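You operate a simulated robot arm through the tools that you are given. There is no shell and no other tool. Be economical: measure what you need, move in short steps, check, and stop when the job is done.

You run a simulated robot arm. Do the job below in one go: nothing can be reset, and whatever is moved stays where it is left.

## Task
Wet the dry clay with the cup of water and stir it smooth.
Fine: stir with the dabber; put cup and dabber back; then lay the hessian roll over the clay tub. Set down upright: gauge cup.
Where things are to end (x, y in the base frame): hessian roll within 0.04 m of [0.41, 0.25].
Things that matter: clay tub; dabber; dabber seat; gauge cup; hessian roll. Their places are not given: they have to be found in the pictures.

The check looks at the end state, three seconds after you hand in, the way a careful person would. Anything else that was tipped, shoved, dropped, spilled or broken makes it a failure.

## Robot
A 6-joint arm with a two-finger parallel gripper, fixed in place. Base frame: the origin is at the foot of the arm, x ahead of it, y to its left, z up; the work surface is at about z = 0.82. Lengths are in m, angles in degrees, forces in N, time in s.
With the tool pointing down near the work surface it reaches from about 0.26 to 0.68 m from the base axis. Its first joint turns from -66.0 to 66.0 degrees. Payload 2.9 kg.
Tool frame: the origin (TCP) lies between the finger pads and is the grasp point; the fingertips stand 0.03 m ahead of it; z points along the fingers, y is the line along which they close. Largest opening 0.11 m; finger width 0.02, thickness 0.01; the body of the gripper, 0.048 by 0.112 m, starts 0.055 m behind the TCP.
Orientation is that of the tool frame in the base frame, as a unit quaternion [x, y, z, w]. With the fingers straight down and closing along the base's y, the tool's x points along the base's -x, its y along +y and its z along -z.

## Interface
- The arm moves only by the tool nudge_tool. Its argument "rows" is a list of rows, each a list of 3 entries, a list of its own where there are three numbers: the closure, from 0 (fully open) to 1 (shut), then the shift along the base's x, y, z in units of 150 mm (1.0 is 150 mm), then the turn, a rotation vector about the base's x, y, z in units of 120 degrees (1.0 is 120 degrees). In form: [[hand, [x, y, z], [wx, wy, wz]], ...]. A call has 1 to 12 rows; each row is the pose to reach, as a shift and turn from the pose commanded when the call began. A call with a number of a shift or a turn outside -1 to 1 is refused whole. A row lasts 0.2 s, in which the tool goes at most 0.05 m and 8.6 degrees; a call with a longer step from one row to the next is refused whole, and so is a gripper value outside its range. Where a pose cannot be reached the arm comes as near as it can. A force on the tool above 40 N (or 10 N above the force at the start of the call, whichever is more), or a blocked arm, ends the call early, and 0.2 s more pass. Each finger travels about 0.108 m/s and halts on what it meets, pressing with about 39 N; the grip force reading is that of the motor and also rises with nothing between the fingers. The clock runs only during rows and for 0.2 s after the last one: add rows that repeat a pose to give the fingers time. It gives the time, the measured TCP pose, the force on the tool (base axes), the opening and the grip force at its end, in the units of the frame above (readings bear some noise), with the torque about the TCP (base axes, N m) and any sound that the robot's microphone picked up.
- Cameras (640 x 400 px; columns grow to the right, rows downward): "scene" is fixed at [0.0947, 0.4611, 1.3768]; the picture's right is [-0.48, -0.88, 0.00], its down [-0.56, 0.31, -0.77] and it looks along [0.67, -0.37, -0.64] (base axes); focal length 314 px, centre (320, 200). "wrist" rides on the gripper at [0.072, 0.017, -0.103] in the tool frame; the picture's right is [-0.23, 0.97, 0.00], its down [-0.76, -0.18, -0.62] and it looks along [-0.61, -0.14, 0.78] (tool axes); focal length 222 px, centre (320, 200).
- get_image(camera): a new picture of that camera. It takes no simulated time.
- locate(camera, pixels): for up to 12 pixels [column, row] of the newest picture of that camera ("zoom" is the newest enlarged one), the place [x, y, z] in the base frame of the surface seen there, good to about 0.002 m. It takes no simulated time.
- enlarge(camera, box): a new picture of the part [left, top, right, bottom] of that camera's present view, enlarged. It takes no simulated time.
- close_job(): hands the job in; it is judged then, once.

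Keep the steps short. Do not move on a guess: measure, check each grasp and each placing, and mend mistakes. In all there are 80 turns and 46 pictures (those below and enlarged ones count). Leave the gripper open and the arm clear of the work at the hand-in unless told otherwise, and finish with a single line.

The tools are called after "Call:" as name(argument=value, ...) on one line, values as JSON. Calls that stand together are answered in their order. nudge_tool: Moves the arm, as the interface text tells. Its arguments: {"type":"object","properties":{"rows":{"type":"array"}},"required":["rows"]} The other tools are called the same way: get_image (camera) takes a picture; locate (camera, pixels) gives the place of the surface under pixels of a picture; enlarge (camera, box) takes an enlarged picture of a part of a camera's view; close_job () hands the job in.

At the start:

```text
t: 0.0
position: [0.3557, 0.1976, 1.176]
orientation: [0.0, 1.0, 0.0, -0.001]
ft_force: [0.7, -1.0, 0.4]
ft_torque: [-0.01, -0.01, 0.03]
grip_width: 0.11
gripper_force: 0.1
```

scene: 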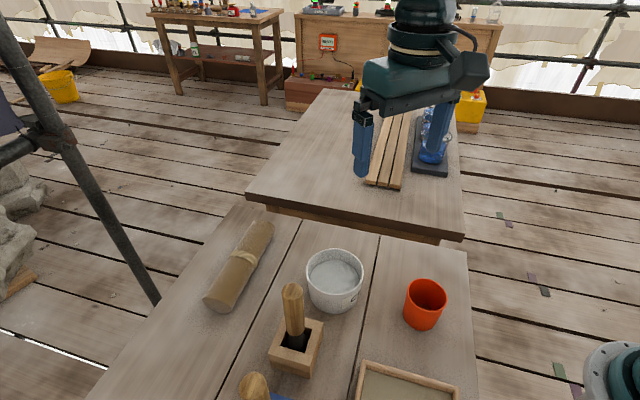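
wrist: 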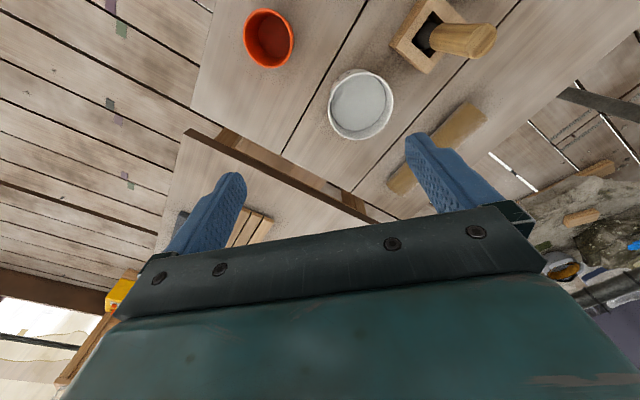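

I see the tub (335,280), orange cup (425,303), dabber in its wooden seat (295,330) and hessian roll (240,265). I'll enlarge this region to measure.

Call:
enlarge(camera="scene", box=[190, 200, 510, 400])

Call:
locate(camera="scene", pixels=[[335, 250], [335, 275], [309, 280], [362, 280], [336, 310], [425, 280], [406, 292], [445, 297], [422, 328], [425, 300], [240, 265], [295, 290]])

```text
2.00 times, centred on (350, 300) of scene
```

zoom: 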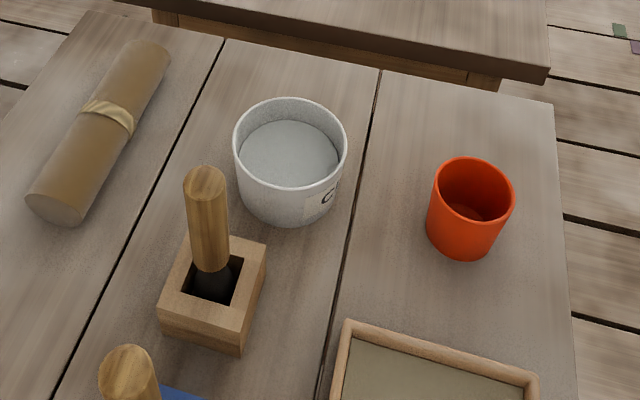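

```text
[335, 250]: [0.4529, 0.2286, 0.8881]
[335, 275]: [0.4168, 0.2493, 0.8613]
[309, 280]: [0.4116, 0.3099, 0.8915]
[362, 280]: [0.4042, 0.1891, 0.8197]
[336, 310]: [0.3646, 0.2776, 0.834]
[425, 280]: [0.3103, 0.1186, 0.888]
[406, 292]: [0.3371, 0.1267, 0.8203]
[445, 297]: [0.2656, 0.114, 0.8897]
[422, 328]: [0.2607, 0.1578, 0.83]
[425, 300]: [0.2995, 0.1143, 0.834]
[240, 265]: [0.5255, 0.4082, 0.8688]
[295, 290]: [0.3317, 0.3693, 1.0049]
```

Now finer points on the rims, dabber, seat and roll in the enlarged picture.

Call:
locate(camera="zoom", pixels=[[236, 150], [345, 150], [290, 100], [290, 188], [290, 150], [473, 160], [436, 185], [512, 195], [470, 225], [475, 210], [460, 195], [455, 255]])

Call:
locate(camera="zoom", pixels=[[207, 172], [187, 185], [226, 190], [210, 265], [210, 290], [190, 240], [262, 246], [240, 330], [162, 302], [225, 250], [175, 300], [235, 320]])

Call:
locate(camera="zoom", pixels=[[125, 48], [168, 55], [150, 55], [35, 195], [80, 205], [60, 190], [110, 115], [90, 105], [128, 125], [129, 355], [345, 325], [70, 218]])

Call:
enlarge(camera="wrist", box=[190, 0, 510, 200])

```text
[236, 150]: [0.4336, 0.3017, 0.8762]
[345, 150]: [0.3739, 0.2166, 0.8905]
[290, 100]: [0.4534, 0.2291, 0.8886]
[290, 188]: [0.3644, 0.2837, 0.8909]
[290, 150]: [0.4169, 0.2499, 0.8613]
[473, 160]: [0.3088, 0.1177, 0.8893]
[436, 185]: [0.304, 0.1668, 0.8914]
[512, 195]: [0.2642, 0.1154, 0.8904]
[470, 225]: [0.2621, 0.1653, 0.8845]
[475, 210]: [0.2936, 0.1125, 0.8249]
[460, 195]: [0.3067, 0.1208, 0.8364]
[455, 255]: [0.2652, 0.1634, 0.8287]
```

```text
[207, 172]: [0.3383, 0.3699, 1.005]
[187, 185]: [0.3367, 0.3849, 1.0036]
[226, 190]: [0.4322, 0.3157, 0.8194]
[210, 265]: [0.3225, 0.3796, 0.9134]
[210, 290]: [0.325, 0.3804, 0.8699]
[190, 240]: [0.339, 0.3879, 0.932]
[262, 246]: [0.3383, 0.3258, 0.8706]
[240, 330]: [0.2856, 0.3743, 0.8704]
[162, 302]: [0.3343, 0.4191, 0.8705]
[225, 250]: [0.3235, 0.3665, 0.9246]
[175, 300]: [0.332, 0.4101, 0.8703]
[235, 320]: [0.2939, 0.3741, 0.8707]
```

```text
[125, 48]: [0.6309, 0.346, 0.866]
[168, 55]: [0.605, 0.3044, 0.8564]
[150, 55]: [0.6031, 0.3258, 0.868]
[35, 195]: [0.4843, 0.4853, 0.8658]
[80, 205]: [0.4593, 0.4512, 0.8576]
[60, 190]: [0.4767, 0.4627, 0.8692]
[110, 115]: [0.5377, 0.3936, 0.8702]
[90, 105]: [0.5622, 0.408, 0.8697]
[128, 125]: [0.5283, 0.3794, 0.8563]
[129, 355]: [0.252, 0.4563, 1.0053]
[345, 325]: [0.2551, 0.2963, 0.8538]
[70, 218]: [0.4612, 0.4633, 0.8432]
```

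```text
2.00 times, centred on (350, 100) of wrist
```

zoom: 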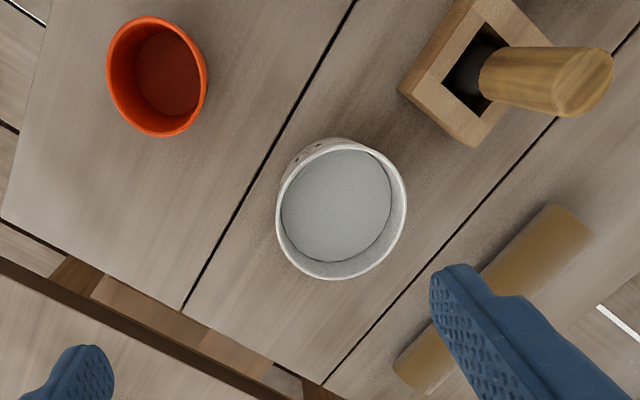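

The tub is about (0.41,0.25), rim z 0.89; the cup about (0.285,0.14); the dabber about (0.335,0.372). A second handle sits near (0.25,0.456), and the cup's contents are unclear. I'll tilt the wrist camera to look down before touching anything.

Call:
nudge_tool(rows=[[0, [-0.1, 0.1, 0.1], [0, 0.06, 0]], [0, [-0.2, 0.2, 0.2], [0, 0.12, 0]], [0, [-0.3, 0.3, 0.3], [0, 0.18, 0]], [0, [-0.3, 0.4, 0.4], [0, 0.24, 0]], [0, [-0.3, 0.4, 0.4], [0, 0.24, 0]]])

Call:
get_image(camera="wrist")

```text
t: 1.2
position: [0.3036, 0.2511, 1.2157]
orientation: [-0.001, 0.969, 0.001, -0.247]
ft_force: [-0.7, 1.4, -0.6]
ft_torque: [0.02, -0.04, 0.0]
grip_width: 0.1103
gripper_force: 0.1
out of reach, approached as far as the arm can: row 1, 2, 3, 4, 5
```

```text
41 pictures are left
```

wrist: 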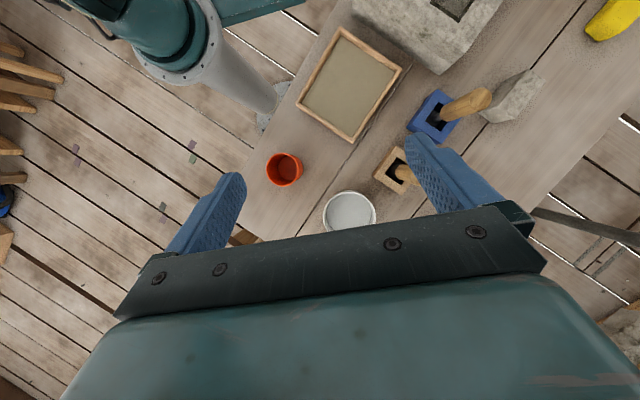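

There are two look-alikes: a handle in a wooden seat and one in a blue seat. I'll zoom on both, and on the cup.

Call:
enlarge(camera="wrist", box=[360, 60, 520, 220])

Call:
enlarge(camera="scene", box=[220, 270, 350, 400])

Call:
enlarge(camera="scene", box=[385, 265, 465, 345])

```text
2.50 times, centred on (440, 140) of wrist
```

zoom: 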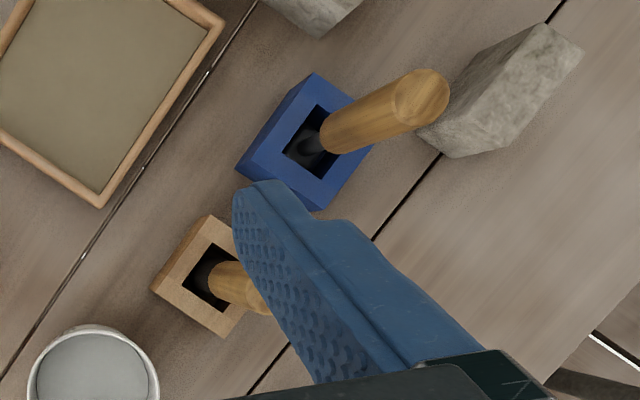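

```text
3.08 times, centred on (285, 335) of scene
```

zoom: 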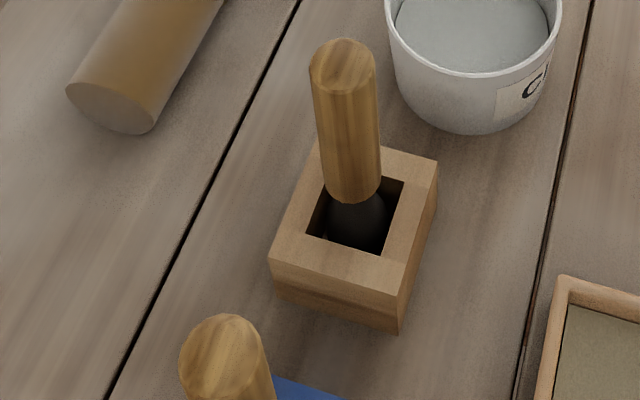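

```text
5.00 times, centred on (425, 305) of scene
```

zoom: 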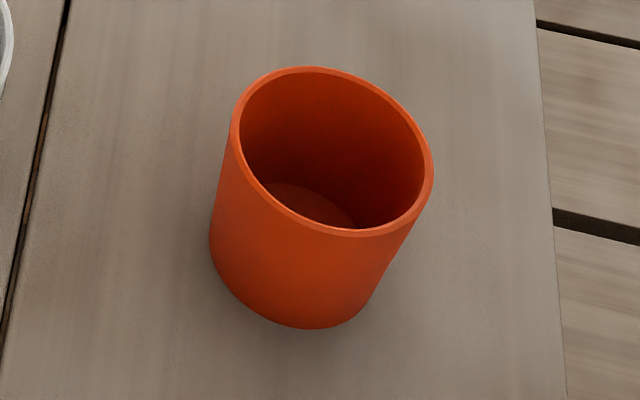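

The cup looks empty inside, though clear water may just not show. I'll look at the blue item on the far table and the stone block with the recess.

Call:
enlarge(camera="scene", box=[350, 80, 480, 200])

Call:
enlarge(camera="wrist", box=[240, 0, 560, 200])

Call:
locate(camera="zoom", pixels=[[80, 330], [95, 340], [110, 345], [80, 350], [60, 330], [430, 15], [385, 70], [230, 150], [550, 200], [495, 185], [400, 200], [330, 60]])

```text
3.33 times, centred on (415, 140) of scene
```

zoom: 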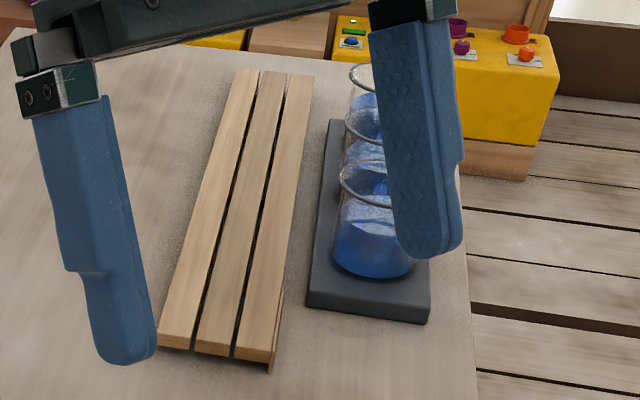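

```text
2.00 times, centred on (400, 100) of wrist
```

zoom: 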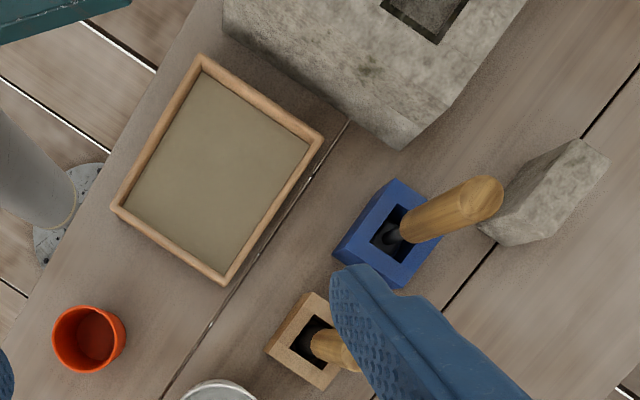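

```text
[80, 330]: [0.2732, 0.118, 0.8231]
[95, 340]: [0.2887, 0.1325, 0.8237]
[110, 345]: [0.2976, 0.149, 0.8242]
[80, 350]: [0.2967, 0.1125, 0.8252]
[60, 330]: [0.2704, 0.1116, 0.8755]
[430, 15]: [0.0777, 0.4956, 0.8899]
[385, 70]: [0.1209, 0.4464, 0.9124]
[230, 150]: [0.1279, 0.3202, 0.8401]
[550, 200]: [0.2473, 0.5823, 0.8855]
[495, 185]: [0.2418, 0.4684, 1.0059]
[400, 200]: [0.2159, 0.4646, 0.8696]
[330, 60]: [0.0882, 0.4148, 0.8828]
```

Far table has a rack of beakers with blue liquid. I'll get their places and read the tub's label.

Call:
enlarge(camera="scene", box=[300, 240, 460, 340])

Call:
locate(camera="scene", pixels=[[425, 160], [430, 172], [425, 135], [428, 120], [385, 150], [330, 160], [265, 200], [450, 230]])

```text
4.00 times, centred on (380, 290) of scene
```

zoom: 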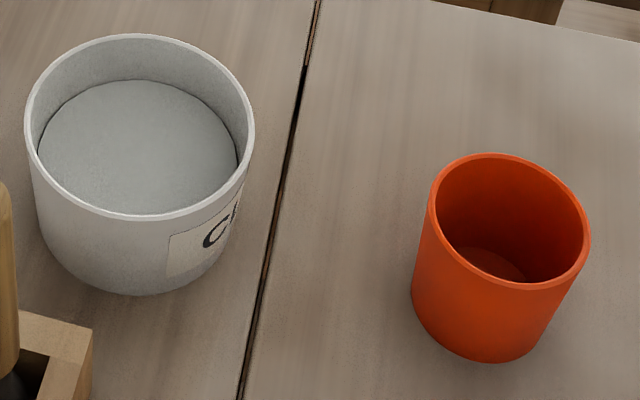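

```text
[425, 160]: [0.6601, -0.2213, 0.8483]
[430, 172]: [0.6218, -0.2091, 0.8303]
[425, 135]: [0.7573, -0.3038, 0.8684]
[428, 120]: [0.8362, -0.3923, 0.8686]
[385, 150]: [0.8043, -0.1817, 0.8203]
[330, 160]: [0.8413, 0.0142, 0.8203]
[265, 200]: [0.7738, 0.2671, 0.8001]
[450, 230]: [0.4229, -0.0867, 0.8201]
```

The tub's label reads "C…" (clay), so the tub is right. The beakers lie out of reach, so the orange cup must be the gauge cup. Next I'll level the tool and lower it over open space.

Call:
nudge_tool(rows=[[0, [0.05, 0, -0.2], [0, -0.06, 0]], [0, [0.1, 0, -0.4], [0, -0.12, 0]], [0, [0.15, 0, -0.6], [0, -0.18, 0]], [0, [0.2, 0, -0.8], [0, -0.24, 0]], [0, [0.2, 0, -0.8], [0, -0.24, 0]]])

```text
t: 2.4
position: [0.3871, 0.2912, 1.1816]
orientation: [0.0, 1.0, -0.002, -0.001]
ft_force: [-0.4, -0.5, -1.2]
ft_torque: [-0.01, 0.01, 0.0]
grip_width: 0.1101
gripper_force: 0.0
out of reach, approached as far as the arm can: row 2, 3, 4, 5
```

The reading differs from what I commanded. I'll send a small move to see how the arm follows.

Call:
nudge_tool(rows=[[0, [0, 0, -0.1], [0, 0, 0]], [0, [0, 0, -0.2], [0, 0, 0]], [0, [0, 0, -0.2], [0, 0, 0]]])

```text
t: 3.2
position: [0.3986, 0.298, 1.1705]
orientation: [0.0, 1.0, -0.002, -0.001]
ft_force: [-0.5, -0.1, -0.1]
ft_torque: [0.05, -0.03, 0.04]
grip_width: 0.1101
gripper_force: 0.0
out of reach, approached as far as the arm can: row 1, 2, 3
```

The arm seems stuck at a limit near itself. I'll command a more outward, lower pose to free it.

Call:
nudge_tool(rows=[[0, [0.2, 0, 0], [0, 0, 0]], [0, [0.4, 0, 0], [0, 0, 0]], [0, [0.6, 0, 0], [0, 0, 0]], [0, [0.6, 0, -0.2], [0, 0, 0]], [0, [0.6, 0, -0.4], [0, 0, 0]], [0, [0.6, 0, -0.4], [0, 0, 0]]])

Call:
get_image(camera="scene")

```text
t: 4.6
position: [0.4823, 0.2937, 1.0973]
orientation: [0.0, 1.0, -0.002, -0.002]
ft_force: [0.1, 0.9, -0.4]
ft_torque: [0.04, 0.0, 0.01]
grip_width: 0.1099
gripper_force: 0.0
out of reach, approached as far as the arm can: row 1, 5, 6
```

```text
34 pictures are left
```

scene: 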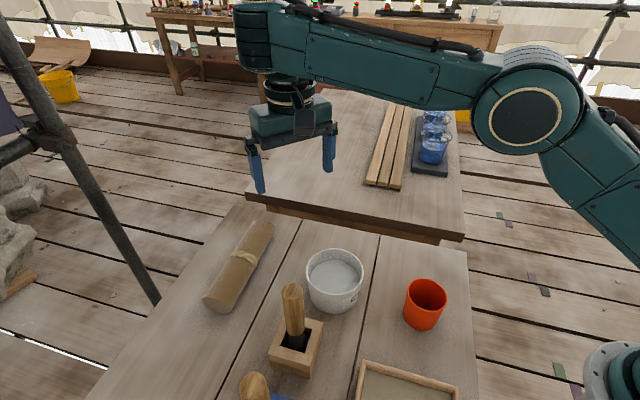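

The forearm now lies nearly flat, whereas at the start it came steeply down. I'll probe by going further out and lower.

Call:
nudge_tool(rows=[[0, [0.2, 0, 0], [0, 0, 0]], [0, [0.4, 0, 0], [0, 0, 0]], [0, [0.6, 0, 0], [0, 0, 0]], [0, [0.6, 0, 0], [0, 0, 0]]])

```text
t: 5.6
position: [0.5684, 0.2899, 1.0959]
orientation: [0.0, 1.0, 0.0, -0.001]
ft_force: [-0.3, -0.2, -0.8]
ft_torque: [0.0, -0.02, -0.01]
grip_width: 0.11
gripper_force: 0.1
out of reach, approached as far as the arm can: row 2, 3, 4
```

I'll send a pure hold to see whether the pose drifts or is still flagged.

Call:
nudge_tool(rows=[[0, [0, 0, 0], [0, 0, 0]], [0, [0, 0, -0.1], [0, 0, 0]], [0, [0, 0, -0.2], [0, 0, 0]], [0, [0, 0, -0.3], [0, 0, 0]], [0, [0, 0, -0.3], [0, 0, 0]]])

Call:
get_image(camera="scene")

```text
t: 6.8
position: [0.5685, 0.2907, 1.051]
orientation: [-0.001, 1.0, -0.001, 0.0]
ft_force: [-0.3, -0.2, 0.3]
ft_torque: [0.01, 0.01, 0.02]
grip_width: 0.1101
gripper_force: 0.0
```

```text
33 pictures are left
```

scene: 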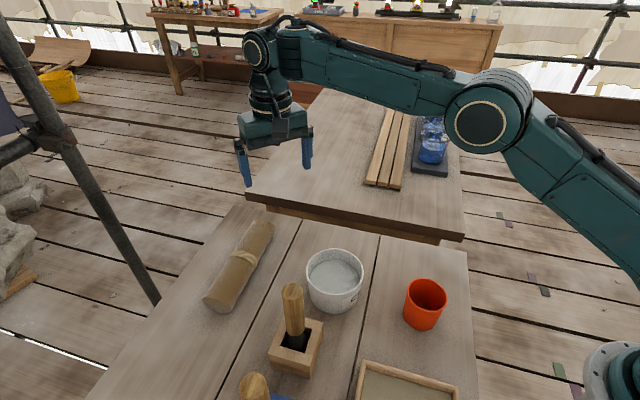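

That tracked cleanly: (0.568,0.291,1.051). Now I'll go down and inward gradually toward over the tub.

Call:
nudge_tool(rows=[[0, [-0.2, 0, 0], [0, 0, 0]], [0, [-0.4, -0.05, 0], [0, 0, 0]], [0, [-0.6, -0.1, 0], [0, 0, 0]], [0, [-0.8, -0.2, 0], [0, 0, 0]], [0, [-1.0, -0.27, 0], [0, 0, 0]], [0, [-1.0, -0.27, 0], [0, 0, 0]]])

```text
t: 8.2
position: [0.4177, 0.2507, 1.0509]
orientation: [0.0, 1.0, 0.0, 0.0]
ft_force: [0.7, 0.5, -0.1]
ft_torque: [0.0, -0.02, -0.02]
grip_width: 0.11
gripper_force: 0.1
```

Back on track above the tub at (0.418,0.251,1.051). Now a rehearsal of the pouring posture without the cup: first turn the tool −90° about vertical.

Call:
nudge_tool(rows=[[0, [0, 0, 0], [0, 0, -0.068]], [0, [0, 0, 0], [0, 0, -0.136]], [0, [0, 0, 0], [0, 0, -0.204]], [0, [0, 0, 0], [0, 0, -0.272]], [0, [0, 0, 0], [0, 0, -0.341]], [0, [0, 0, 0], [0, 0, -0.409]], [0, [0, 0, 0], [0, 0, -0.477]], [0, [0, 0, 0], [0, 0, -0.545]], [0, [0, 0, 0], [0, 0, -0.613]], [0, [0, 0, 0], [0, 0, -0.682]], [0, [0, 0, 0], [0, 0, -0.75]], [0, [0, 0, 0], [0, 0, -0.75]]])

```text
t: 10.8
position: [0.4186, 0.2507, 1.0506]
orientation: [0.708, 0.706, 0.0, 0.0]
ft_force: [0.4, -0.7, 0.2]
ft_torque: [-0.05, 0.01, 0.0]
grip_width: 0.1101
gripper_force: 0.0
```

Turned cleanly. Now I'll rehearse the tilt about base x (tool toward +y) in 12 rows.

Call:
nudge_tool(rows=[[0, [0, 0, 0], [0.07, 0, 0]], [0, [0, 0, 0], [0.14, 0, 0]], [0, [0, 0, 0], [0.21, 0, 0]], [0, [0, 0, 0], [0.28, 0, 0]], [0, [0, 0, 0], [0.35, 0, 0]], [0, [0, 0, 0], [0.42, 0, 0]], [0, [0, 0, 0], [0.49, 0, 0]], [0, [0, 0, 0], [0.56, 0, 0]], [0, [0, 0, 0], [0.63, 0, 0]], [0, [0, 0, 0], [0.7, 0, 0]], [0, [0, 0, 0], [0.77, 0, 0]], [0, [0, 0, 0], [0.77, 0, 0]]])

Call:
get_image(camera="scene")

```text
t: 13.4
position: [0.4186, 0.2579, 1.0504]
orientation: [0.53, 0.527, 0.471, -0.468]
ft_force: [0.1, 0.7, 0.1]
ft_torque: [0.0, 0.0, 0.0]
grip_width: 0.11
gripper_force: 0.2
out of reach, approached as far as the arm can: row 10, 11, 12
```

```text
32 pictures are left
```

scene: 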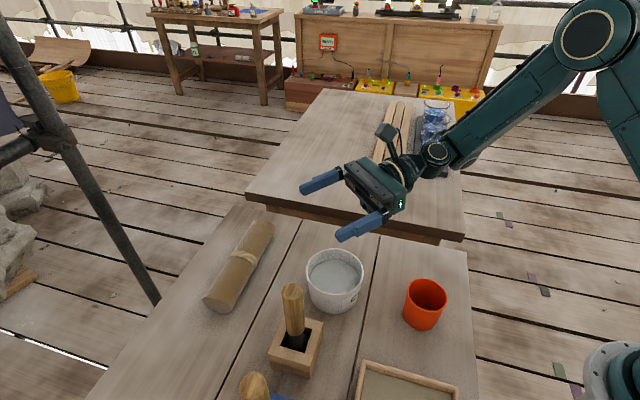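

The tilt stopped at about 83°, a wrist limit. Pointing more radially should loosen it, so I'll yaw −25° and then tilt further.

Call:
nudge_tool(rows=[[0, [0, 0, 0], [0, 0, -0.07]], [0, [0, 0, 0], [0, 0, -0.14]], [0, [0, 0, 0], [0, 0, -0.21]], [0, [0, 0, 0], [0, 0, -0.21]]])

Call:
nudge_tool(rows=[[0, [0, 0, 0], [0.063, -0.029, 0]], [0, [0, 0, 0], [0.127, -0.059, 0]], [0, [0, 0, 0], [0.19, -0.089, 0]], [0, [0, 0, 0], [0.25, -0.117, 0]], [0, [0, 0, 0], [0.25, -0.117, 0]]])

```text
t: 14.4
position: [0.4168, 0.2588, 1.0487]
orientation: [0.634, 0.399, 0.562, -0.352]
ft_force: [0.9, 0.2, 0.5]
ft_torque: [0.02, -0.02, -0.03]
grip_width: 0.11
gripper_force: 0.1
```

```text
t: 15.6
position: [0.4179, 0.259, 1.0505]
orientation: [0.608, 0.383, 0.588, -0.371]
ft_force: [0.1, -0.6, -0.7]
ft_torque: [0.0, 0.0, 0.02]
grip_width: 0.1101
gripper_force: 0.0
out of reach, approached as far as the arm can: row 1, 2, 3, 4, 5
```

At this heading the tool reaches 88°. If I grip the cup with the hand leaning back 22°, the cup gets 110° of tilt, which should empty it. I'll rotate back to vertical while moving toward the cup.

Call:
nudge_tool(rows=[[0, [0, 0, 0], [-0.06, 0.0287, 0]], [0, [0, 0, 0], [-0.12, 0.0574, 0]], [0, [0, 0, 0], [-0.18, 0.0861, 0]], [0, [0, 0, 0], [-0.24, 0.1148, 0]], [0, [-0.07, -0.06, -0.05], [-0.3, 0.1435, 0]], [0, [-0.14, -0.12, -0.1], [-0.36, 0.1722, 0]], [0, [-0.21, -0.18, -0.15], [-0.42, 0.2009, 0]], [0, [-0.28, -0.24, -0.2], [-0.48, 0.2296, 0]], [0, [-0.36, -0.32, -0.25], [-0.54, 0.2583, 0]], [0, [-0.44, -0.4, -0.3], [-0.6, 0.287, 0]], [0, [-0.52, -0.46, -0.33], [-0.66, 0.3157, 0]], [0, [-0.52, -0.46, -0.33], [-0.66, 0.3157, 0]]])

```text
t: 18.2
position: [0.3393, 0.1899, 1.0003]
orientation: [0.847, 0.532, 0.002, -0.002]
ft_force: [1.3, 0.2, -0.2]
ft_torque: [0.01, 0.02, -0.01]
grip_width: 0.1098
gripper_force: 0.0
```

Tool vertical at (0.339,0.190,1.000). Next I lean it back 22° and come above the cup centre (0.286,0.140).

Call:
nudge_tool(rows=[[0, [-0.12, -0.11, -0.08], [-0.055, 0.026, 0]], [0, [-0.24, -0.22, -0.16], [-0.11, 0.053, 0]], [0, [-0.355, -0.333, -0.24], [-0.165, 0.079, 0]], [0, [-0.355, -0.333, -0.267], [-0.165, 0.079, 0]], [0, [-0.355, -0.333, -0.267], [-0.165, 0.079, 0]]])

Call:
get_image(camera="wrist")

```text
t: 19.4
position: [0.2862, 0.1404, 0.9605]
orientation: [0.831, 0.523, -0.158, 0.101]
ft_force: [-1.0, 0.4, -1.1]
ft_torque: [-0.02, -0.03, 0.01]
grip_width: 0.11
gripper_force: 0.0
```

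```text
31 pictures are left
```

wrist: 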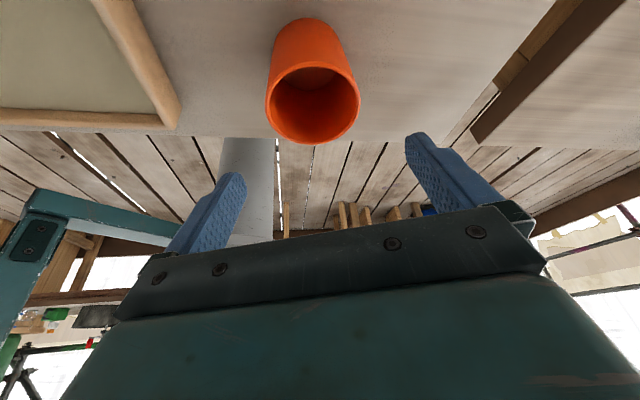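

The cup is centred between the fingers. I'll lower to z≈0.862.

Call:
nudge_tool(rows=[[0, [0, 0, -0.2], [0, 0, 0]], [0, [0, 0, -0.4], [0, 0, 0]], [0, [0, 0, -0.55], [0, 0, 0]], [0, [0, 0, -0.653], [0, 0, 0]], [0, [0, 0, -0.653], [0, 0, 0]]])

Call:
get_image(camera="scene")

```text
t: 20.6
position: [0.2862, 0.1405, 0.8622]
orientation: [0.832, 0.523, -0.158, 0.1]
ft_force: [-0.1, 0.0, 1.0]
ft_torque: [0.01, -0.02, 0.01]
grip_width: 0.1099
gripper_force: 0.1
```

```text
30 pictures are left
```

scene: 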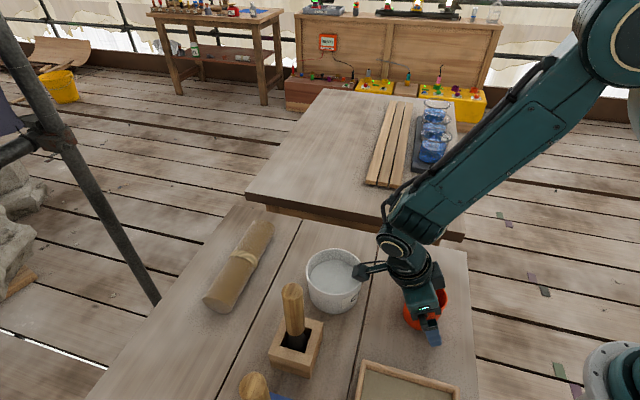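

Fingers straddle the cup and nothing is touched. I'll close gently.

Call:
nudge_tool(rows=[[0.2, [0, 0, 0], [0, 0, 0]], [0.35, [0, 0, 0], [0, 0, 0]], [0.45, [0, 0, 0], [0, 0, 0]], [0.5, [0, 0, 0], [0, 0, 0]], [0.5, [0, 0, 0], [0, 0, 0]]])

```text
t: 21.8
position: [0.2866, 0.1402, 0.8617]
orientation: [0.831, 0.524, -0.158, 0.1]
ft_force: [0.4, 0.2, 0.4]
ft_torque: [-0.02, 0.0, 0.0]
grip_width: 0.0653
gripper_force: 39.4
```

Gripped at width 0.0653. I'll lift straight up 0.13 m.

Call:
nudge_tool(rows=[[0.5, [0, 0, 0.15], [0, 0, 0]], [0.5, [0, 0, 0.35], [0, 0, 0]], [0.5, [0, 0, 0.55], [0, 0, 0]], [0.5, [0, 0, 0.75], [0, 0, 0]], [0.5, [0, 0, 0.87], [0, 0, 0]], [0.5, [0, 0, 0.87], [0, 0, 0]]])

Call:
get_image(camera="scene")

```text
t: 23.2
position: [0.2849, 0.1401, 0.9932]
orientation: [0.831, 0.523, -0.16, 0.1]
ft_force: [-0.6, 0.2, 0.0]
ft_torque: [0.01, -0.01, 0.0]
grip_width: 0.0653
gripper_force: 38.8
```

```text
29 pictures are left
```

scene: 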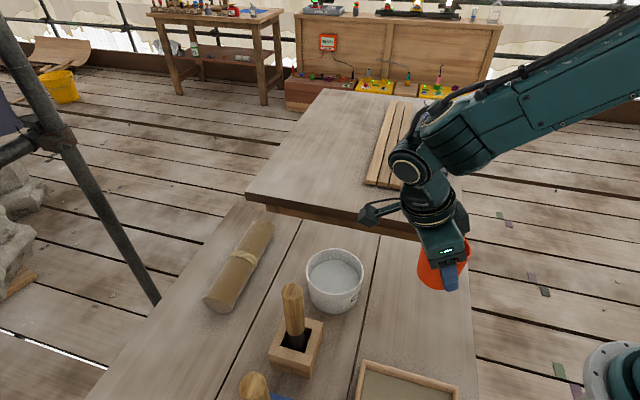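

Cup held and upright, no slip. I'll carry it gently to above the tub's far side so the lip ends up over the tub's middle.

Call:
nudge_tool(rows=[[0.5, [0.04, 0.04, 0], [0, 0, 0]], [0.5, [0.14, 0.14, 0], [0, 0, 0]], [0.5, [0.27, 0.27, -0.02], [0, 0, 0]], [0.5, [0.4, 0.4, -0.05], [0, 0, 0]], [0.5, [0.53, 0.53, -0.08], [0, 0, 0]], [0.5, [0.66, 0.66, -0.11], [0, 0, 0]], [0.5, [0.78, 0.78, -0.14], [0, 0, 0]], [0.5, [0.87, 0.87, -0.17], [0, 0, 0]], [0.5, [0.92, 0.913, -0.187], [0, 0, 0]], [0.5, [0.92, 0.913, -0.187], [0, 0, 0]]])

Call:
get_image(camera="scene")

```text
t: 25.4
position: [0.4242, 0.2775, 0.9649]
orientation: [0.831, 0.523, -0.159, 0.1]
ft_force: [0.8, 1.0, -0.7]
ft_torque: [-0.01, 0.02, 0.0]
grip_width: 0.0656
gripper_force: 38.9
```

```text
28 pictures are left
```

scene: 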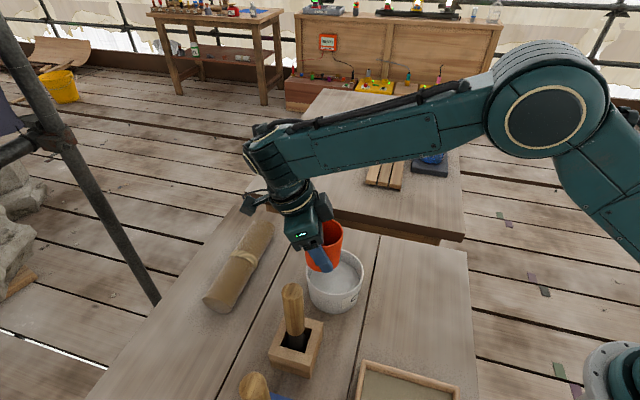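

The cup is over the tub at TCP (0.424,0.278,0.965). I'll start tilting, 64° first.

Call:
nudge_tool(rows=[[0.5, [0, 0, 0], [0.06, -0.0287, 0]], [0.5, [0, 0, 0], [0.12, -0.0574, 0]], [0.5, [0, 0, 0], [0.18, -0.0861, 0]], [0.5, [0, 0, 0], [0.24, -0.1148, 0]], [0.5, [0, 0, 0], [0.29, -0.1387, 0]], [0.5, [0, 0, 0], [0.34, -0.1626, 0]], [0.5, [0, 0, 0], [0.38, -0.1817, 0]], [0.5, [0, 0, 0], [0.42, -0.2009, 0]], [0.5, [0, 0, 0], [0.45, -0.2152, 0]], [0.5, [0, 0, 0], [0.48, -0.2296, 0]], [0.5, [0, 0, 0], [0.48, -0.2296, 0]]])

Call:
get_image(camera="scene")

```text
t: 27.8
position: [0.4244, 0.2769, 0.9645]
orientation: [0.789, 0.496, 0.306, -0.192]
ft_force: [0.0, -0.1, 0.0]
ft_torque: [0.0, 0.01, -0.04]
grip_width: 0.0655
gripper_force: 38.5
```

```text
27 pictures are left
```

scene: 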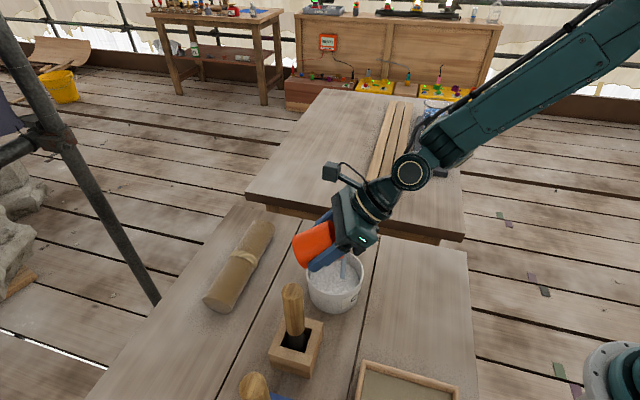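

Water is pouring, with a stream at (345,268). I'll check where it lands.

Call:
enlarge(camera="scene", box=[280, 210, 400, 330])

```text
3.33 times, centred on (340, 270) of scene
```

zoom: 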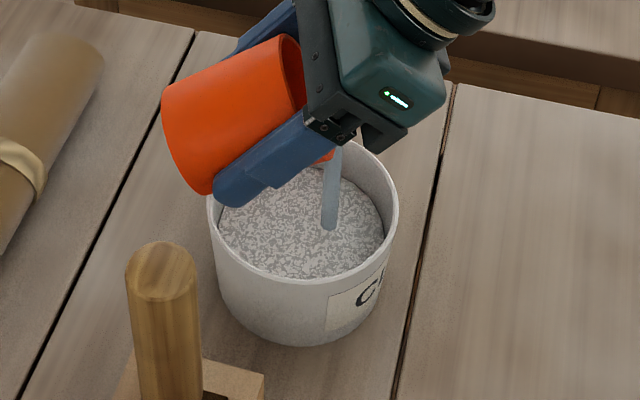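

The stream lands mid-tub and the clay is turning speckled. I'll continue tilting, then hold to drain.

Call:
nudge_tool(rows=[[0.5, [0, 0, 0], [0.03, -0.0143, 0]], [0.5, [0, 0, 0], [0.06, -0.0287, 0]], [0.5, [0, 0, 0], [0.1, -0.0478, 0]], [0.5, [0, 0, 0], [0.14, -0.067, 0]], [0.5, [0, 0, 0], [0.18, -0.0861, 0]], [0.5, [0, 0, 0], [0.22, -0.1052, 0]], [0.5, [0, 0, 0], [0.26, -0.1244, 0]], [0.5, [0, 0, 0], [0.3, -0.1435, 0]], [0.5, [0, 0, 0], [0.32, -0.1531, 0]], [0.5, [0, 0, 0], [0.32, -0.1531, 0]], [0.5, [0, 0, 0], [0.32, -0.1531, 0]], [0.5, [0, 0, 0], [0.32, -0.1531, 0]]])

Call:
enlarge(camera="scene", box=[260, 190, 420, 330])

```text
t: 30.4
position: [0.4248, 0.2775, 0.9654]
orientation: [0.626, 0.394, 0.569, -0.358]
ft_force: [0.5, 0.5, -0.4]
ft_torque: [-0.04, 0.0, -0.04]
grip_width: 0.0654
gripper_force: 39.1
```

```text
2.86 times, centred on (340, 260) of scene
```

zoom: 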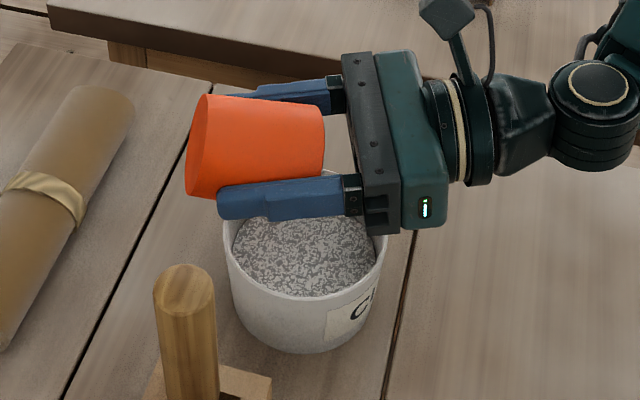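

Stream over, cup tilted ~107° and drained. I'll turn it upright in place.

Call:
nudge_tool(rows=[[0.5, [0, 0, 0], [0, 0, 0]], [0.5, [0, 0, 0], [-0.06, 0.0287, 0]], [0.5, [0, 0, 0], [-0.12, 0.0574, 0]], [0.5, [0, 0, 0], [-0.18, 0.0861, 0]], [0.5, [0, 0, 0], [-0.24, 0.1148, 0]], [0.5, [0, 0, 0], [-0.3, 0.1435, 0]], [0.5, [0, 0, 0], [-0.36, 0.1722, 0]], [0.5, [0, 0, 0], [-0.42, 0.2009, 0]], [0.5, [0, 0, 0], [-0.48, 0.2296, 0]], [0.5, [0, 0, 0], [-0.54, 0.2583, 0]], [0.5, [0, 0, 0], [-0.6, 0.287, 0]], [0.5, [0, 0, 0], [-0.66, 0.3157, 0]]])

```text
t: 33.0
position: [0.4249, 0.2767, 0.9653]
orientation: [0.847, 0.531, -0.023, 0.015]
ft_force: [0.1, -0.1, -0.1]
ft_torque: [-0.01, 0.01, -0.01]
grip_width: 0.0652
gripper_force: 38.8
```

Now the last 18° to the original lean, and carry the cup back above its place.

Call:
nudge_tool(rows=[[0.5, [0, 0, 0.03], [-0.047, 0.022, 0]], [0.5, [0, 0, 0.06], [-0.094, 0.044, 0]], [0.5, [0, 0, 0.1], [-0.1385, 0.0662, 0]], [0.5, [-0.1, -0.1, 0.15], [-0.1385, 0.0662, 0]], [0.5, [-0.25, -0.25, 0.187], [-0.1385, 0.0662, 0]], [0.5, [-0.42, -0.42, 0.187], [-0.1385, 0.0662, 0]], [0.5, [-0.6, -0.59, 0.187], [-0.1385, 0.0662, 0]], [0.5, [-0.76, -0.75, 0.187], [-0.1385, 0.0662, 0]], [0.5, [-0.88, -0.87, 0.187], [-0.1385, 0.0662, 0]], [0.5, [-0.925, -0.908, 0.187], [-0.1385, 0.0662, 0]], [0.5, [-0.925, -0.908, 0.187], [-0.1385, 0.0662, 0]]])

Call:
get_image(camera="scene")

```text
t: 35.4
position: [0.2845, 0.1408, 0.9924]
orientation: [0.832, 0.523, -0.157, 0.1]
ft_force: [-0.2, 0.4, -0.6]
ft_torque: [0.0, 0.0, 0.01]
grip_width: 0.0654
gripper_force: 38.5
```

```text
24 pictures are left
```

scene: 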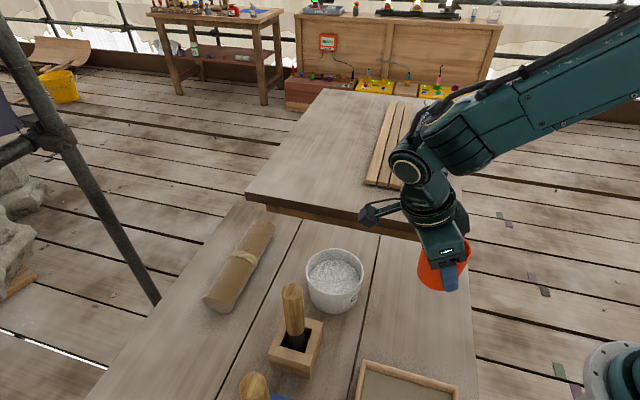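

The table around shows no spills. I'll lower the cup to its spot (grasp height z≈0.862).

Call:
nudge_tool(rows=[[0.5, [0.007, 0, -0.25], [0, 0, 0]], [0.5, [0.007, 0, -0.5], [0, 0, 0]], [0.5, [0.007, 0, -0.7], [0, 0, 0]], [0.5, [0.007, 0, -0.8], [0, 0, 0]], [0.5, [0.007, 0, -0.845], [0, 0, 0]], [0.5, [0.007, 0, -0.863], [0, 0, 0]], [0.5, [0.007, 0, -0.868], [0, 0, 0]], [0.5, [0.007, 0, -0.868], [0, 0, 0]]])

```text
t: 37.2
position: [0.2862, 0.1404, 0.8633]
orientation: [0.831, 0.524, -0.157, 0.099]
ft_force: [-0.7, 0.7, 0.5]
ft_torque: [-0.02, 0.0, 0.01]
grip_width: 0.0655
gripper_force: 38.6
```

About 1 mm above the earlier grasp height. I'll lower 1.5 mm more, then open.

Call:
nudge_tool(rows=[[0.5, [0, 0, -0.01], [0, 0, 0]], [0.5, [0, 0, -0.01], [0, 0, 0]], [0.35, [0, 0, -0.01], [0, 0, 0]], [0.2, [0, 0, -0.01], [0, 0, 0]], [0, [0, 0, -0.01], [0, 0, 0]], [0, [0, 0, -0.01], [0, 0, 0]], [0, [0, 0, -0.01], [0, 0, 0]]])

```text
t: 38.8
position: [0.2864, 0.1416, 0.861]
orientation: [0.831, 0.524, -0.157, 0.1]
ft_force: [-0.1, -1.1, -0.7]
ft_torque: [-0.06, 0.05, 0.03]
grip_width: 0.1101
gripper_force: 0.1
```

Released. Raising straight up 0.15 m.

Call:
nudge_tool(rows=[[0, [0, 0, 0.1], [0, 0, 0]], [0, [0, 0, 0.3], [0, 0, 0]], [0, [0, 0, 0.6], [0, 0, 0]], [0, [0, 0, 0.9], [0, 0, 0]], [0, [0, 0, 0.9], [0, 0, 0]]])

Call:
get_image(camera="scene")

```text
t: 40.0
position: [0.2858, 0.1407, 0.9959]
orientation: [0.831, 0.524, -0.158, 0.099]
ft_force: [-0.4, -0.2, 0.2]
ft_torque: [0.0, 0.01, -0.02]
grip_width: 0.1095
gripper_force: 0.1
```

```text
23 pictures are left
```

scene: 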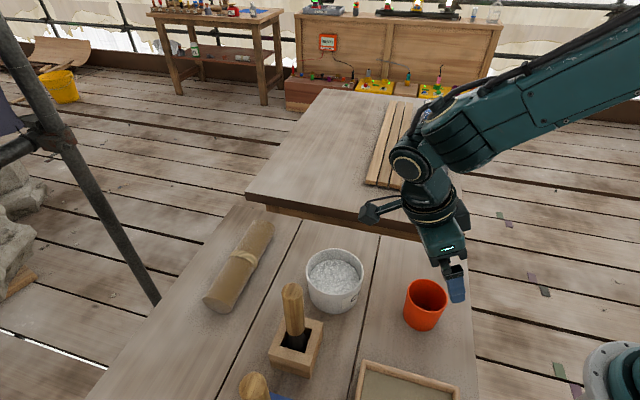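

The cup stands upright in its place. Now I measure the dabber precisely.

Call:
enlarge(camera="scene", box=[245, 270, 345, 380])

```text
3.64 times, centred on (295, 325) of scene
```

zoom: 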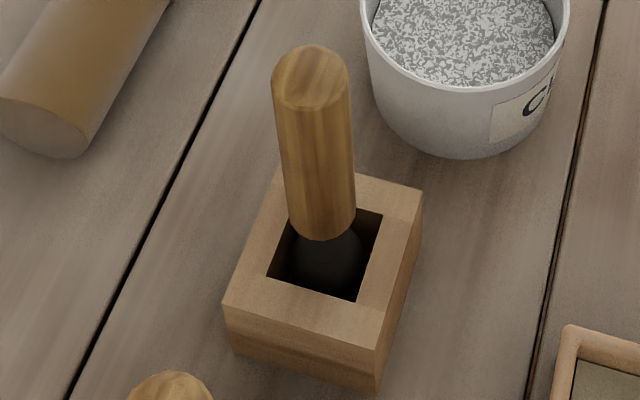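

Call:
locate(camera="zoom", pixels=[[311, 75], [311, 48], [275, 75], [347, 75], [311, 105], [285, 160], [320, 160], [352, 160], [322, 232], [335, 260], [350, 270], [365, 240]])

Call:
locate(camera="zoom", pixels=[[280, 185], [421, 190], [376, 346], [226, 300], [268, 277], [357, 300], [383, 214], [290, 215], [330, 290], [300, 280]])

```text
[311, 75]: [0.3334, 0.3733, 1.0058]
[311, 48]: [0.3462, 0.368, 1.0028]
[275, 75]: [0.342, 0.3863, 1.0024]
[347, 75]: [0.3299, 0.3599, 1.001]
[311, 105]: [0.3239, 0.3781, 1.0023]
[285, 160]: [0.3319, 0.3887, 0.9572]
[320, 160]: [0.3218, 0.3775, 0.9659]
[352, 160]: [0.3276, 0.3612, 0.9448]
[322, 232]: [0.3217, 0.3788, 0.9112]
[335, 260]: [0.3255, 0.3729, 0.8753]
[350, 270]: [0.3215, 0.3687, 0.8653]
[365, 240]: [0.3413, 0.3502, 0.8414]
```

```text
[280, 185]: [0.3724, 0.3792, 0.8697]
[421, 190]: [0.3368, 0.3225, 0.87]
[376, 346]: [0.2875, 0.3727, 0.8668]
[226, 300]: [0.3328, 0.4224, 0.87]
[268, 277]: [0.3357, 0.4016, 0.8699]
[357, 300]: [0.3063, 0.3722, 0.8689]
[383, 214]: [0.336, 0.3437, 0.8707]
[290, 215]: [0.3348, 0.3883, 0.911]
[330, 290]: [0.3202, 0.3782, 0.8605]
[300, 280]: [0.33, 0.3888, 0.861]
```

Handle axis is at (0.335,0.373), top z 1.005, and it stands upright. Now I straighten the tool and move up toward it.

Call:
nudge_tool(rows=[[0, [0.03, 0, 0.15], [0, 0, 0]], [0, [0.1, 0.15, 0.3], [0.0541, -0.0259, 0]], [0, [0.2, 0.35, 0.45], [0.1083, -0.0517, 0]], [0, [0.3, 0.55, 0.6], [0.1624, -0.0776, 0]], [0, [0.33, 0.75, 0.65], [0.1624, -0.0776, 0]], [0, [0.33, 0.95, 0.65], [0.1624, -0.0776, 0]], [0, [0.33, 0.95, 0.65], [0.1624, -0.0776, 0]]])

```text
t: 41.6
position: [0.335, 0.2834, 1.0948]
orientation: [0.846, 0.533, 0.001, -0.001]
ft_force: [-0.3, -0.5, 0.5]
ft_torque: [-0.02, -0.01, -0.02]
grip_width: 0.1101
gripper_force: 0.0
```

Vertical at (0.335,0.283,1.095). Next I slide to y 0.373, above the handle.

Call:
nudge_tool(rows=[[0, [0, 0.2, 0], [0, 0, 0]], [0, [0, 0.4, 0], [0, 0, 0]], [0, [0, 0.597, 0], [0, 0, 0]], [0, [0, 0.597, 0], [0, 0, 0]]])

Call:
get_image(camera="wrist")

```text
t: 42.6
position: [0.3359, 0.3726, 1.0936]
orientation: [0.846, 0.533, 0.002, -0.001]
ft_force: [-0.1, 1.0, -0.3]
ft_torque: [-0.04, 0.01, 0.0]
grip_width: 0.1099
gripper_force: 0.1
```

```text
21 pictures are left
```

wrist: 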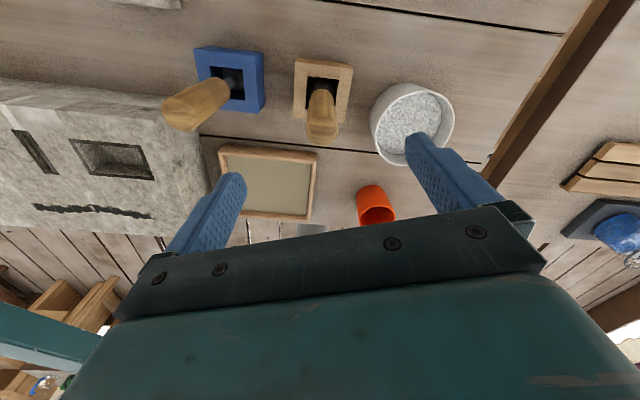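

The handle is between the fingers. Descending to z 0.975.

Call:
nudge_tool(rows=[[0, [-0.005, 0, -0.2], [0, 0, 0]], [0, [-0.005, 0.003, -0.4], [0, 0, 0]], [0, [-0.005, 0.003, -0.6], [0, 0, 0]], [0, [-0.005, 0.003, -0.79], [0, 0, 0]], [0, [-0.005, 0.003, -0.79], [0, 0, 0]]])

Call:
nudge_tool(rows=[[0.2, [0, 0, 0], [0, 0, 0]], [0.4, [0, 0, 0], [0, 0, 0]], [0.6, [0, 0, 0], [0, 0, 0]], [0.75, [0, 0, 0], [0, 0, 0]], [0.85, [0, 0, 0], [0, 0, 0]], [0.85, [0, 0, 0], [0, 0, 0]]])

Call:
enlarge(camera="scene", box=[215, 220, 375, 400])

```text
t: 43.8
position: [0.3357, 0.3721, 0.9747]
orientation: [0.846, 0.533, 0.001, -0.001]
ft_force: [0.3, 0.1, 0.1]
ft_torque: [0.01, -0.03, 0.01]
grip_width: 0.1101
gripper_force: 0.0
```

```text
t: 45.2
position: [0.3355, 0.3733, 0.975]
orientation: [0.846, 0.533, 0.001, -0.001]
ft_force: [0.3, -0.7, 0.8]
ft_torque: [-0.04, -0.08, -0.03]
grip_width: 0.0289
gripper_force: 39.2
```

```text
2.22 times, centred on (295, 310) of scene
```

zoom: 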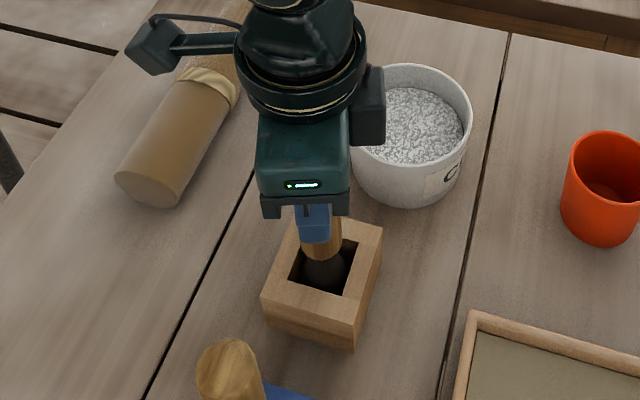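

Handle gripped at 0.029 width. I'll lift straight up 0.10 m and check that the seat stays.

Call:
nudge_tool(rows=[[0.85, [0, 0, 0.08], [0, 0, 0]], [0.85, [0, 0, 0.2], [0, 0, 0]], [0.85, [0, 0, 0.35], [0, 0, 0]], [0.85, [0, 0, 0.5], [0, 0, 0]], [0.85, [0, 0, 0.65], [0, 0, 0]], [0.85, [0, 0, 0.65], [0, 0, 0]]])

Call:
enlarge(camera="scene", box=[215, 180, 375, 380])

```text
t: 46.6
position: [0.3349, 0.3744, 1.0712]
orientation: [0.847, 0.532, 0.001, -0.001]
ft_force: [0.9, -0.2, -2.3]
ft_torque: [-0.02, 0.01, -0.01]
grip_width: 0.029
gripper_force: 39.0
```

```text
2.00 times, centred on (295, 280) of scene
```

zoom: 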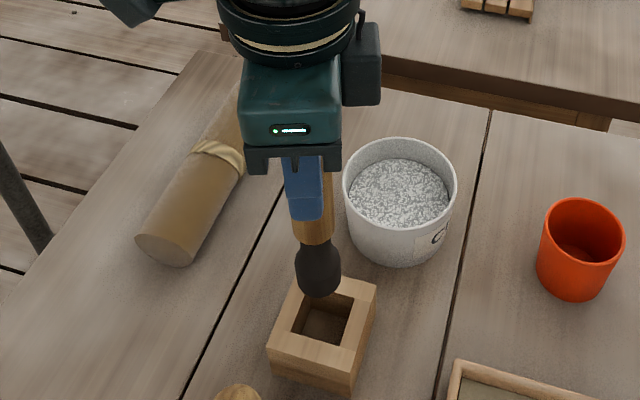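

Dabber is out and the seat stayed. I'll measure its black head and the tub's present edges and surface.

Call:
locate(camera="zoom", pixels=[[322, 294], [320, 275], [298, 272], [340, 272], [312, 240], [325, 330], [400, 195], [345, 185], [454, 180], [400, 142], [400, 228], [400, 170]])

```text
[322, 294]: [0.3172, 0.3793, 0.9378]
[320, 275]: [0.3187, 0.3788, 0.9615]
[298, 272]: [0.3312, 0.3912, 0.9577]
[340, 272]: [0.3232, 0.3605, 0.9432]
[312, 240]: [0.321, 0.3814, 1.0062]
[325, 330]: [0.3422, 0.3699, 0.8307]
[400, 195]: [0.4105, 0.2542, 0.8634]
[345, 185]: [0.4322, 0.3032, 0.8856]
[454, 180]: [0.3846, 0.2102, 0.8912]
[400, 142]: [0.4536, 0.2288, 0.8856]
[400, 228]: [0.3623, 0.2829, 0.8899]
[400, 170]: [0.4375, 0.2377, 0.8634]
```

Head radius is ~0.018, bottom is 0.144 below the TCP. The tub centre is (0.408,0.256), inner radius ~0.047. I'll move above the centre, then lower into the clay.

Call:
nudge_tool(rows=[[0.85, [0.06, -0.1, 0.02], [0, 0, 0]], [0.85, [0.18, -0.3, 0.02], [0, 0, 0]], [0.85, [0.31, -0.5, 0.02], [0, 0, 0]], [0.85, [0.43, -0.69, 0.02], [0, 0, 0]], [0.85, [0.487, -0.787, 0.02], [0, 0, 0]], [0.85, [0.487, -0.787, 0.02], [0, 0, 0]]])

Call:
enlarge(camera="scene", box=[265, 180, 425, 330])

```text
t: 48.0
position: [0.4071, 0.2552, 1.0754]
orientation: [0.846, 0.533, 0.001, -0.001]
ft_force: [0.6, -0.1, -1.3]
ft_torque: [0.01, -0.01, -0.08]
grip_width: 0.029
gripper_force: 39.3
```

```text
2.67 times, centred on (345, 255) of scene
```

zoom: 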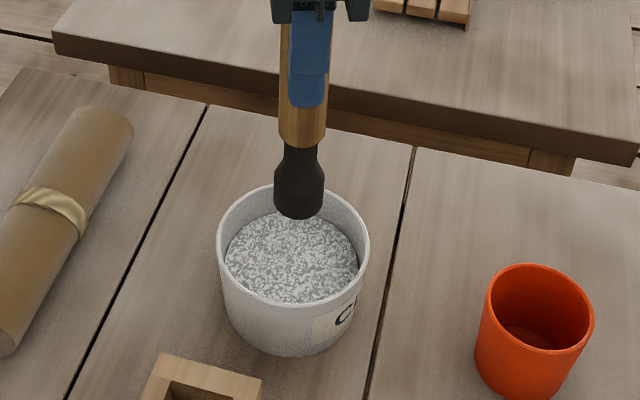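

The head hangs over the middle of the tub. Lowering to TCP z≈0.986 (head bottom ~0.842, 2 cm into the clay).

Call:
nudge_tool(rows=[[0.85, [0.006, 0.005, -0.15], [0, 0, 0]], [0.85, [0.006, 0.005, -0.3], [0, 0, 0]], [0.85, [0.006, 0.005, -0.42], [0, 0, 0]], [0.85, [0.006, 0.005, -0.51], [0, 0, 0]], [0.85, [0.006, 0.005, -0.56], [0, 0, 0]], [0.85, [0.006, 0.005, -0.595], [0, 0, 0]], [0.85, [0.006, 0.005, -0.595], [0, 0, 0]]])

```text
t: 49.6
position: [0.4101, 0.2557, 0.9863]
orientation: [0.846, 0.533, 0.002, -0.001]
ft_force: [-0.5, 0.4, -0.6]
ft_torque: [0.0, 0.0, -0.03]
grip_width: 0.029
gripper_force: 39.6
```

Immersed with no resistance. Now stirring circles of 18 mm radius.

Call:
nudge_tool(rows=[[0.85, [0.12, 0, 0], [0, 0, 0]], [0.85, [0.06, 0.104, 0], [0, 0, 0]], [0.85, [-0.06, 0.104, 0], [0, 0, 0]], [0.85, [-0.12, 0, 0], [0, 0, 0]], [0.85, [-0.06, -0.104, 0], [0, 0, 0]], [0.85, [0.06, -0.104, 0], [0, 0, 0]], [0.85, [0.12, 0, 0], [0, 0, 0]], [0.85, [0.06, 0.104, 0], [0, 0, 0]], [0.85, [-0.06, 0.104, 0], [0, 0, 0]], [0.85, [-0.12, 0, 0], [0, 0, 0]], [0.85, [-0.06, -0.104, 0], [0, 0, 0]], [0.85, [0, 0, 0], [0, 0, 0]]])

Call:
enlarge(camera="scene", box=[265, 200, 405, 330])

```text
t: 52.2
position: [0.409, 0.2563, 0.9855]
orientation: [0.846, 0.534, 0.001, -0.001]
ft_force: [-0.3, -0.2, -1.4]
ft_torque: [-0.01, 0.0, -0.02]
grip_width: 0.029
gripper_force: 38.8
```

```text
3.08 times, centred on (335, 265) of scene
```

zoom: 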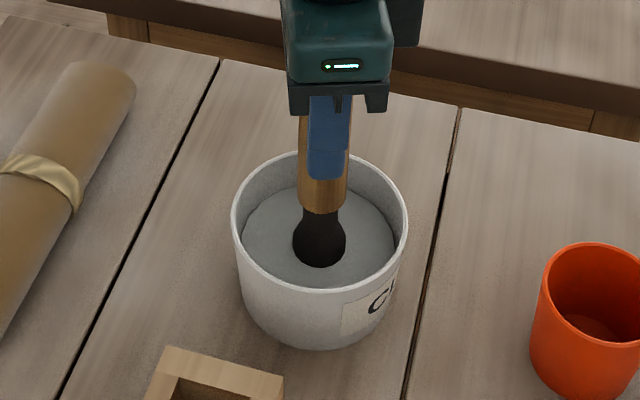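

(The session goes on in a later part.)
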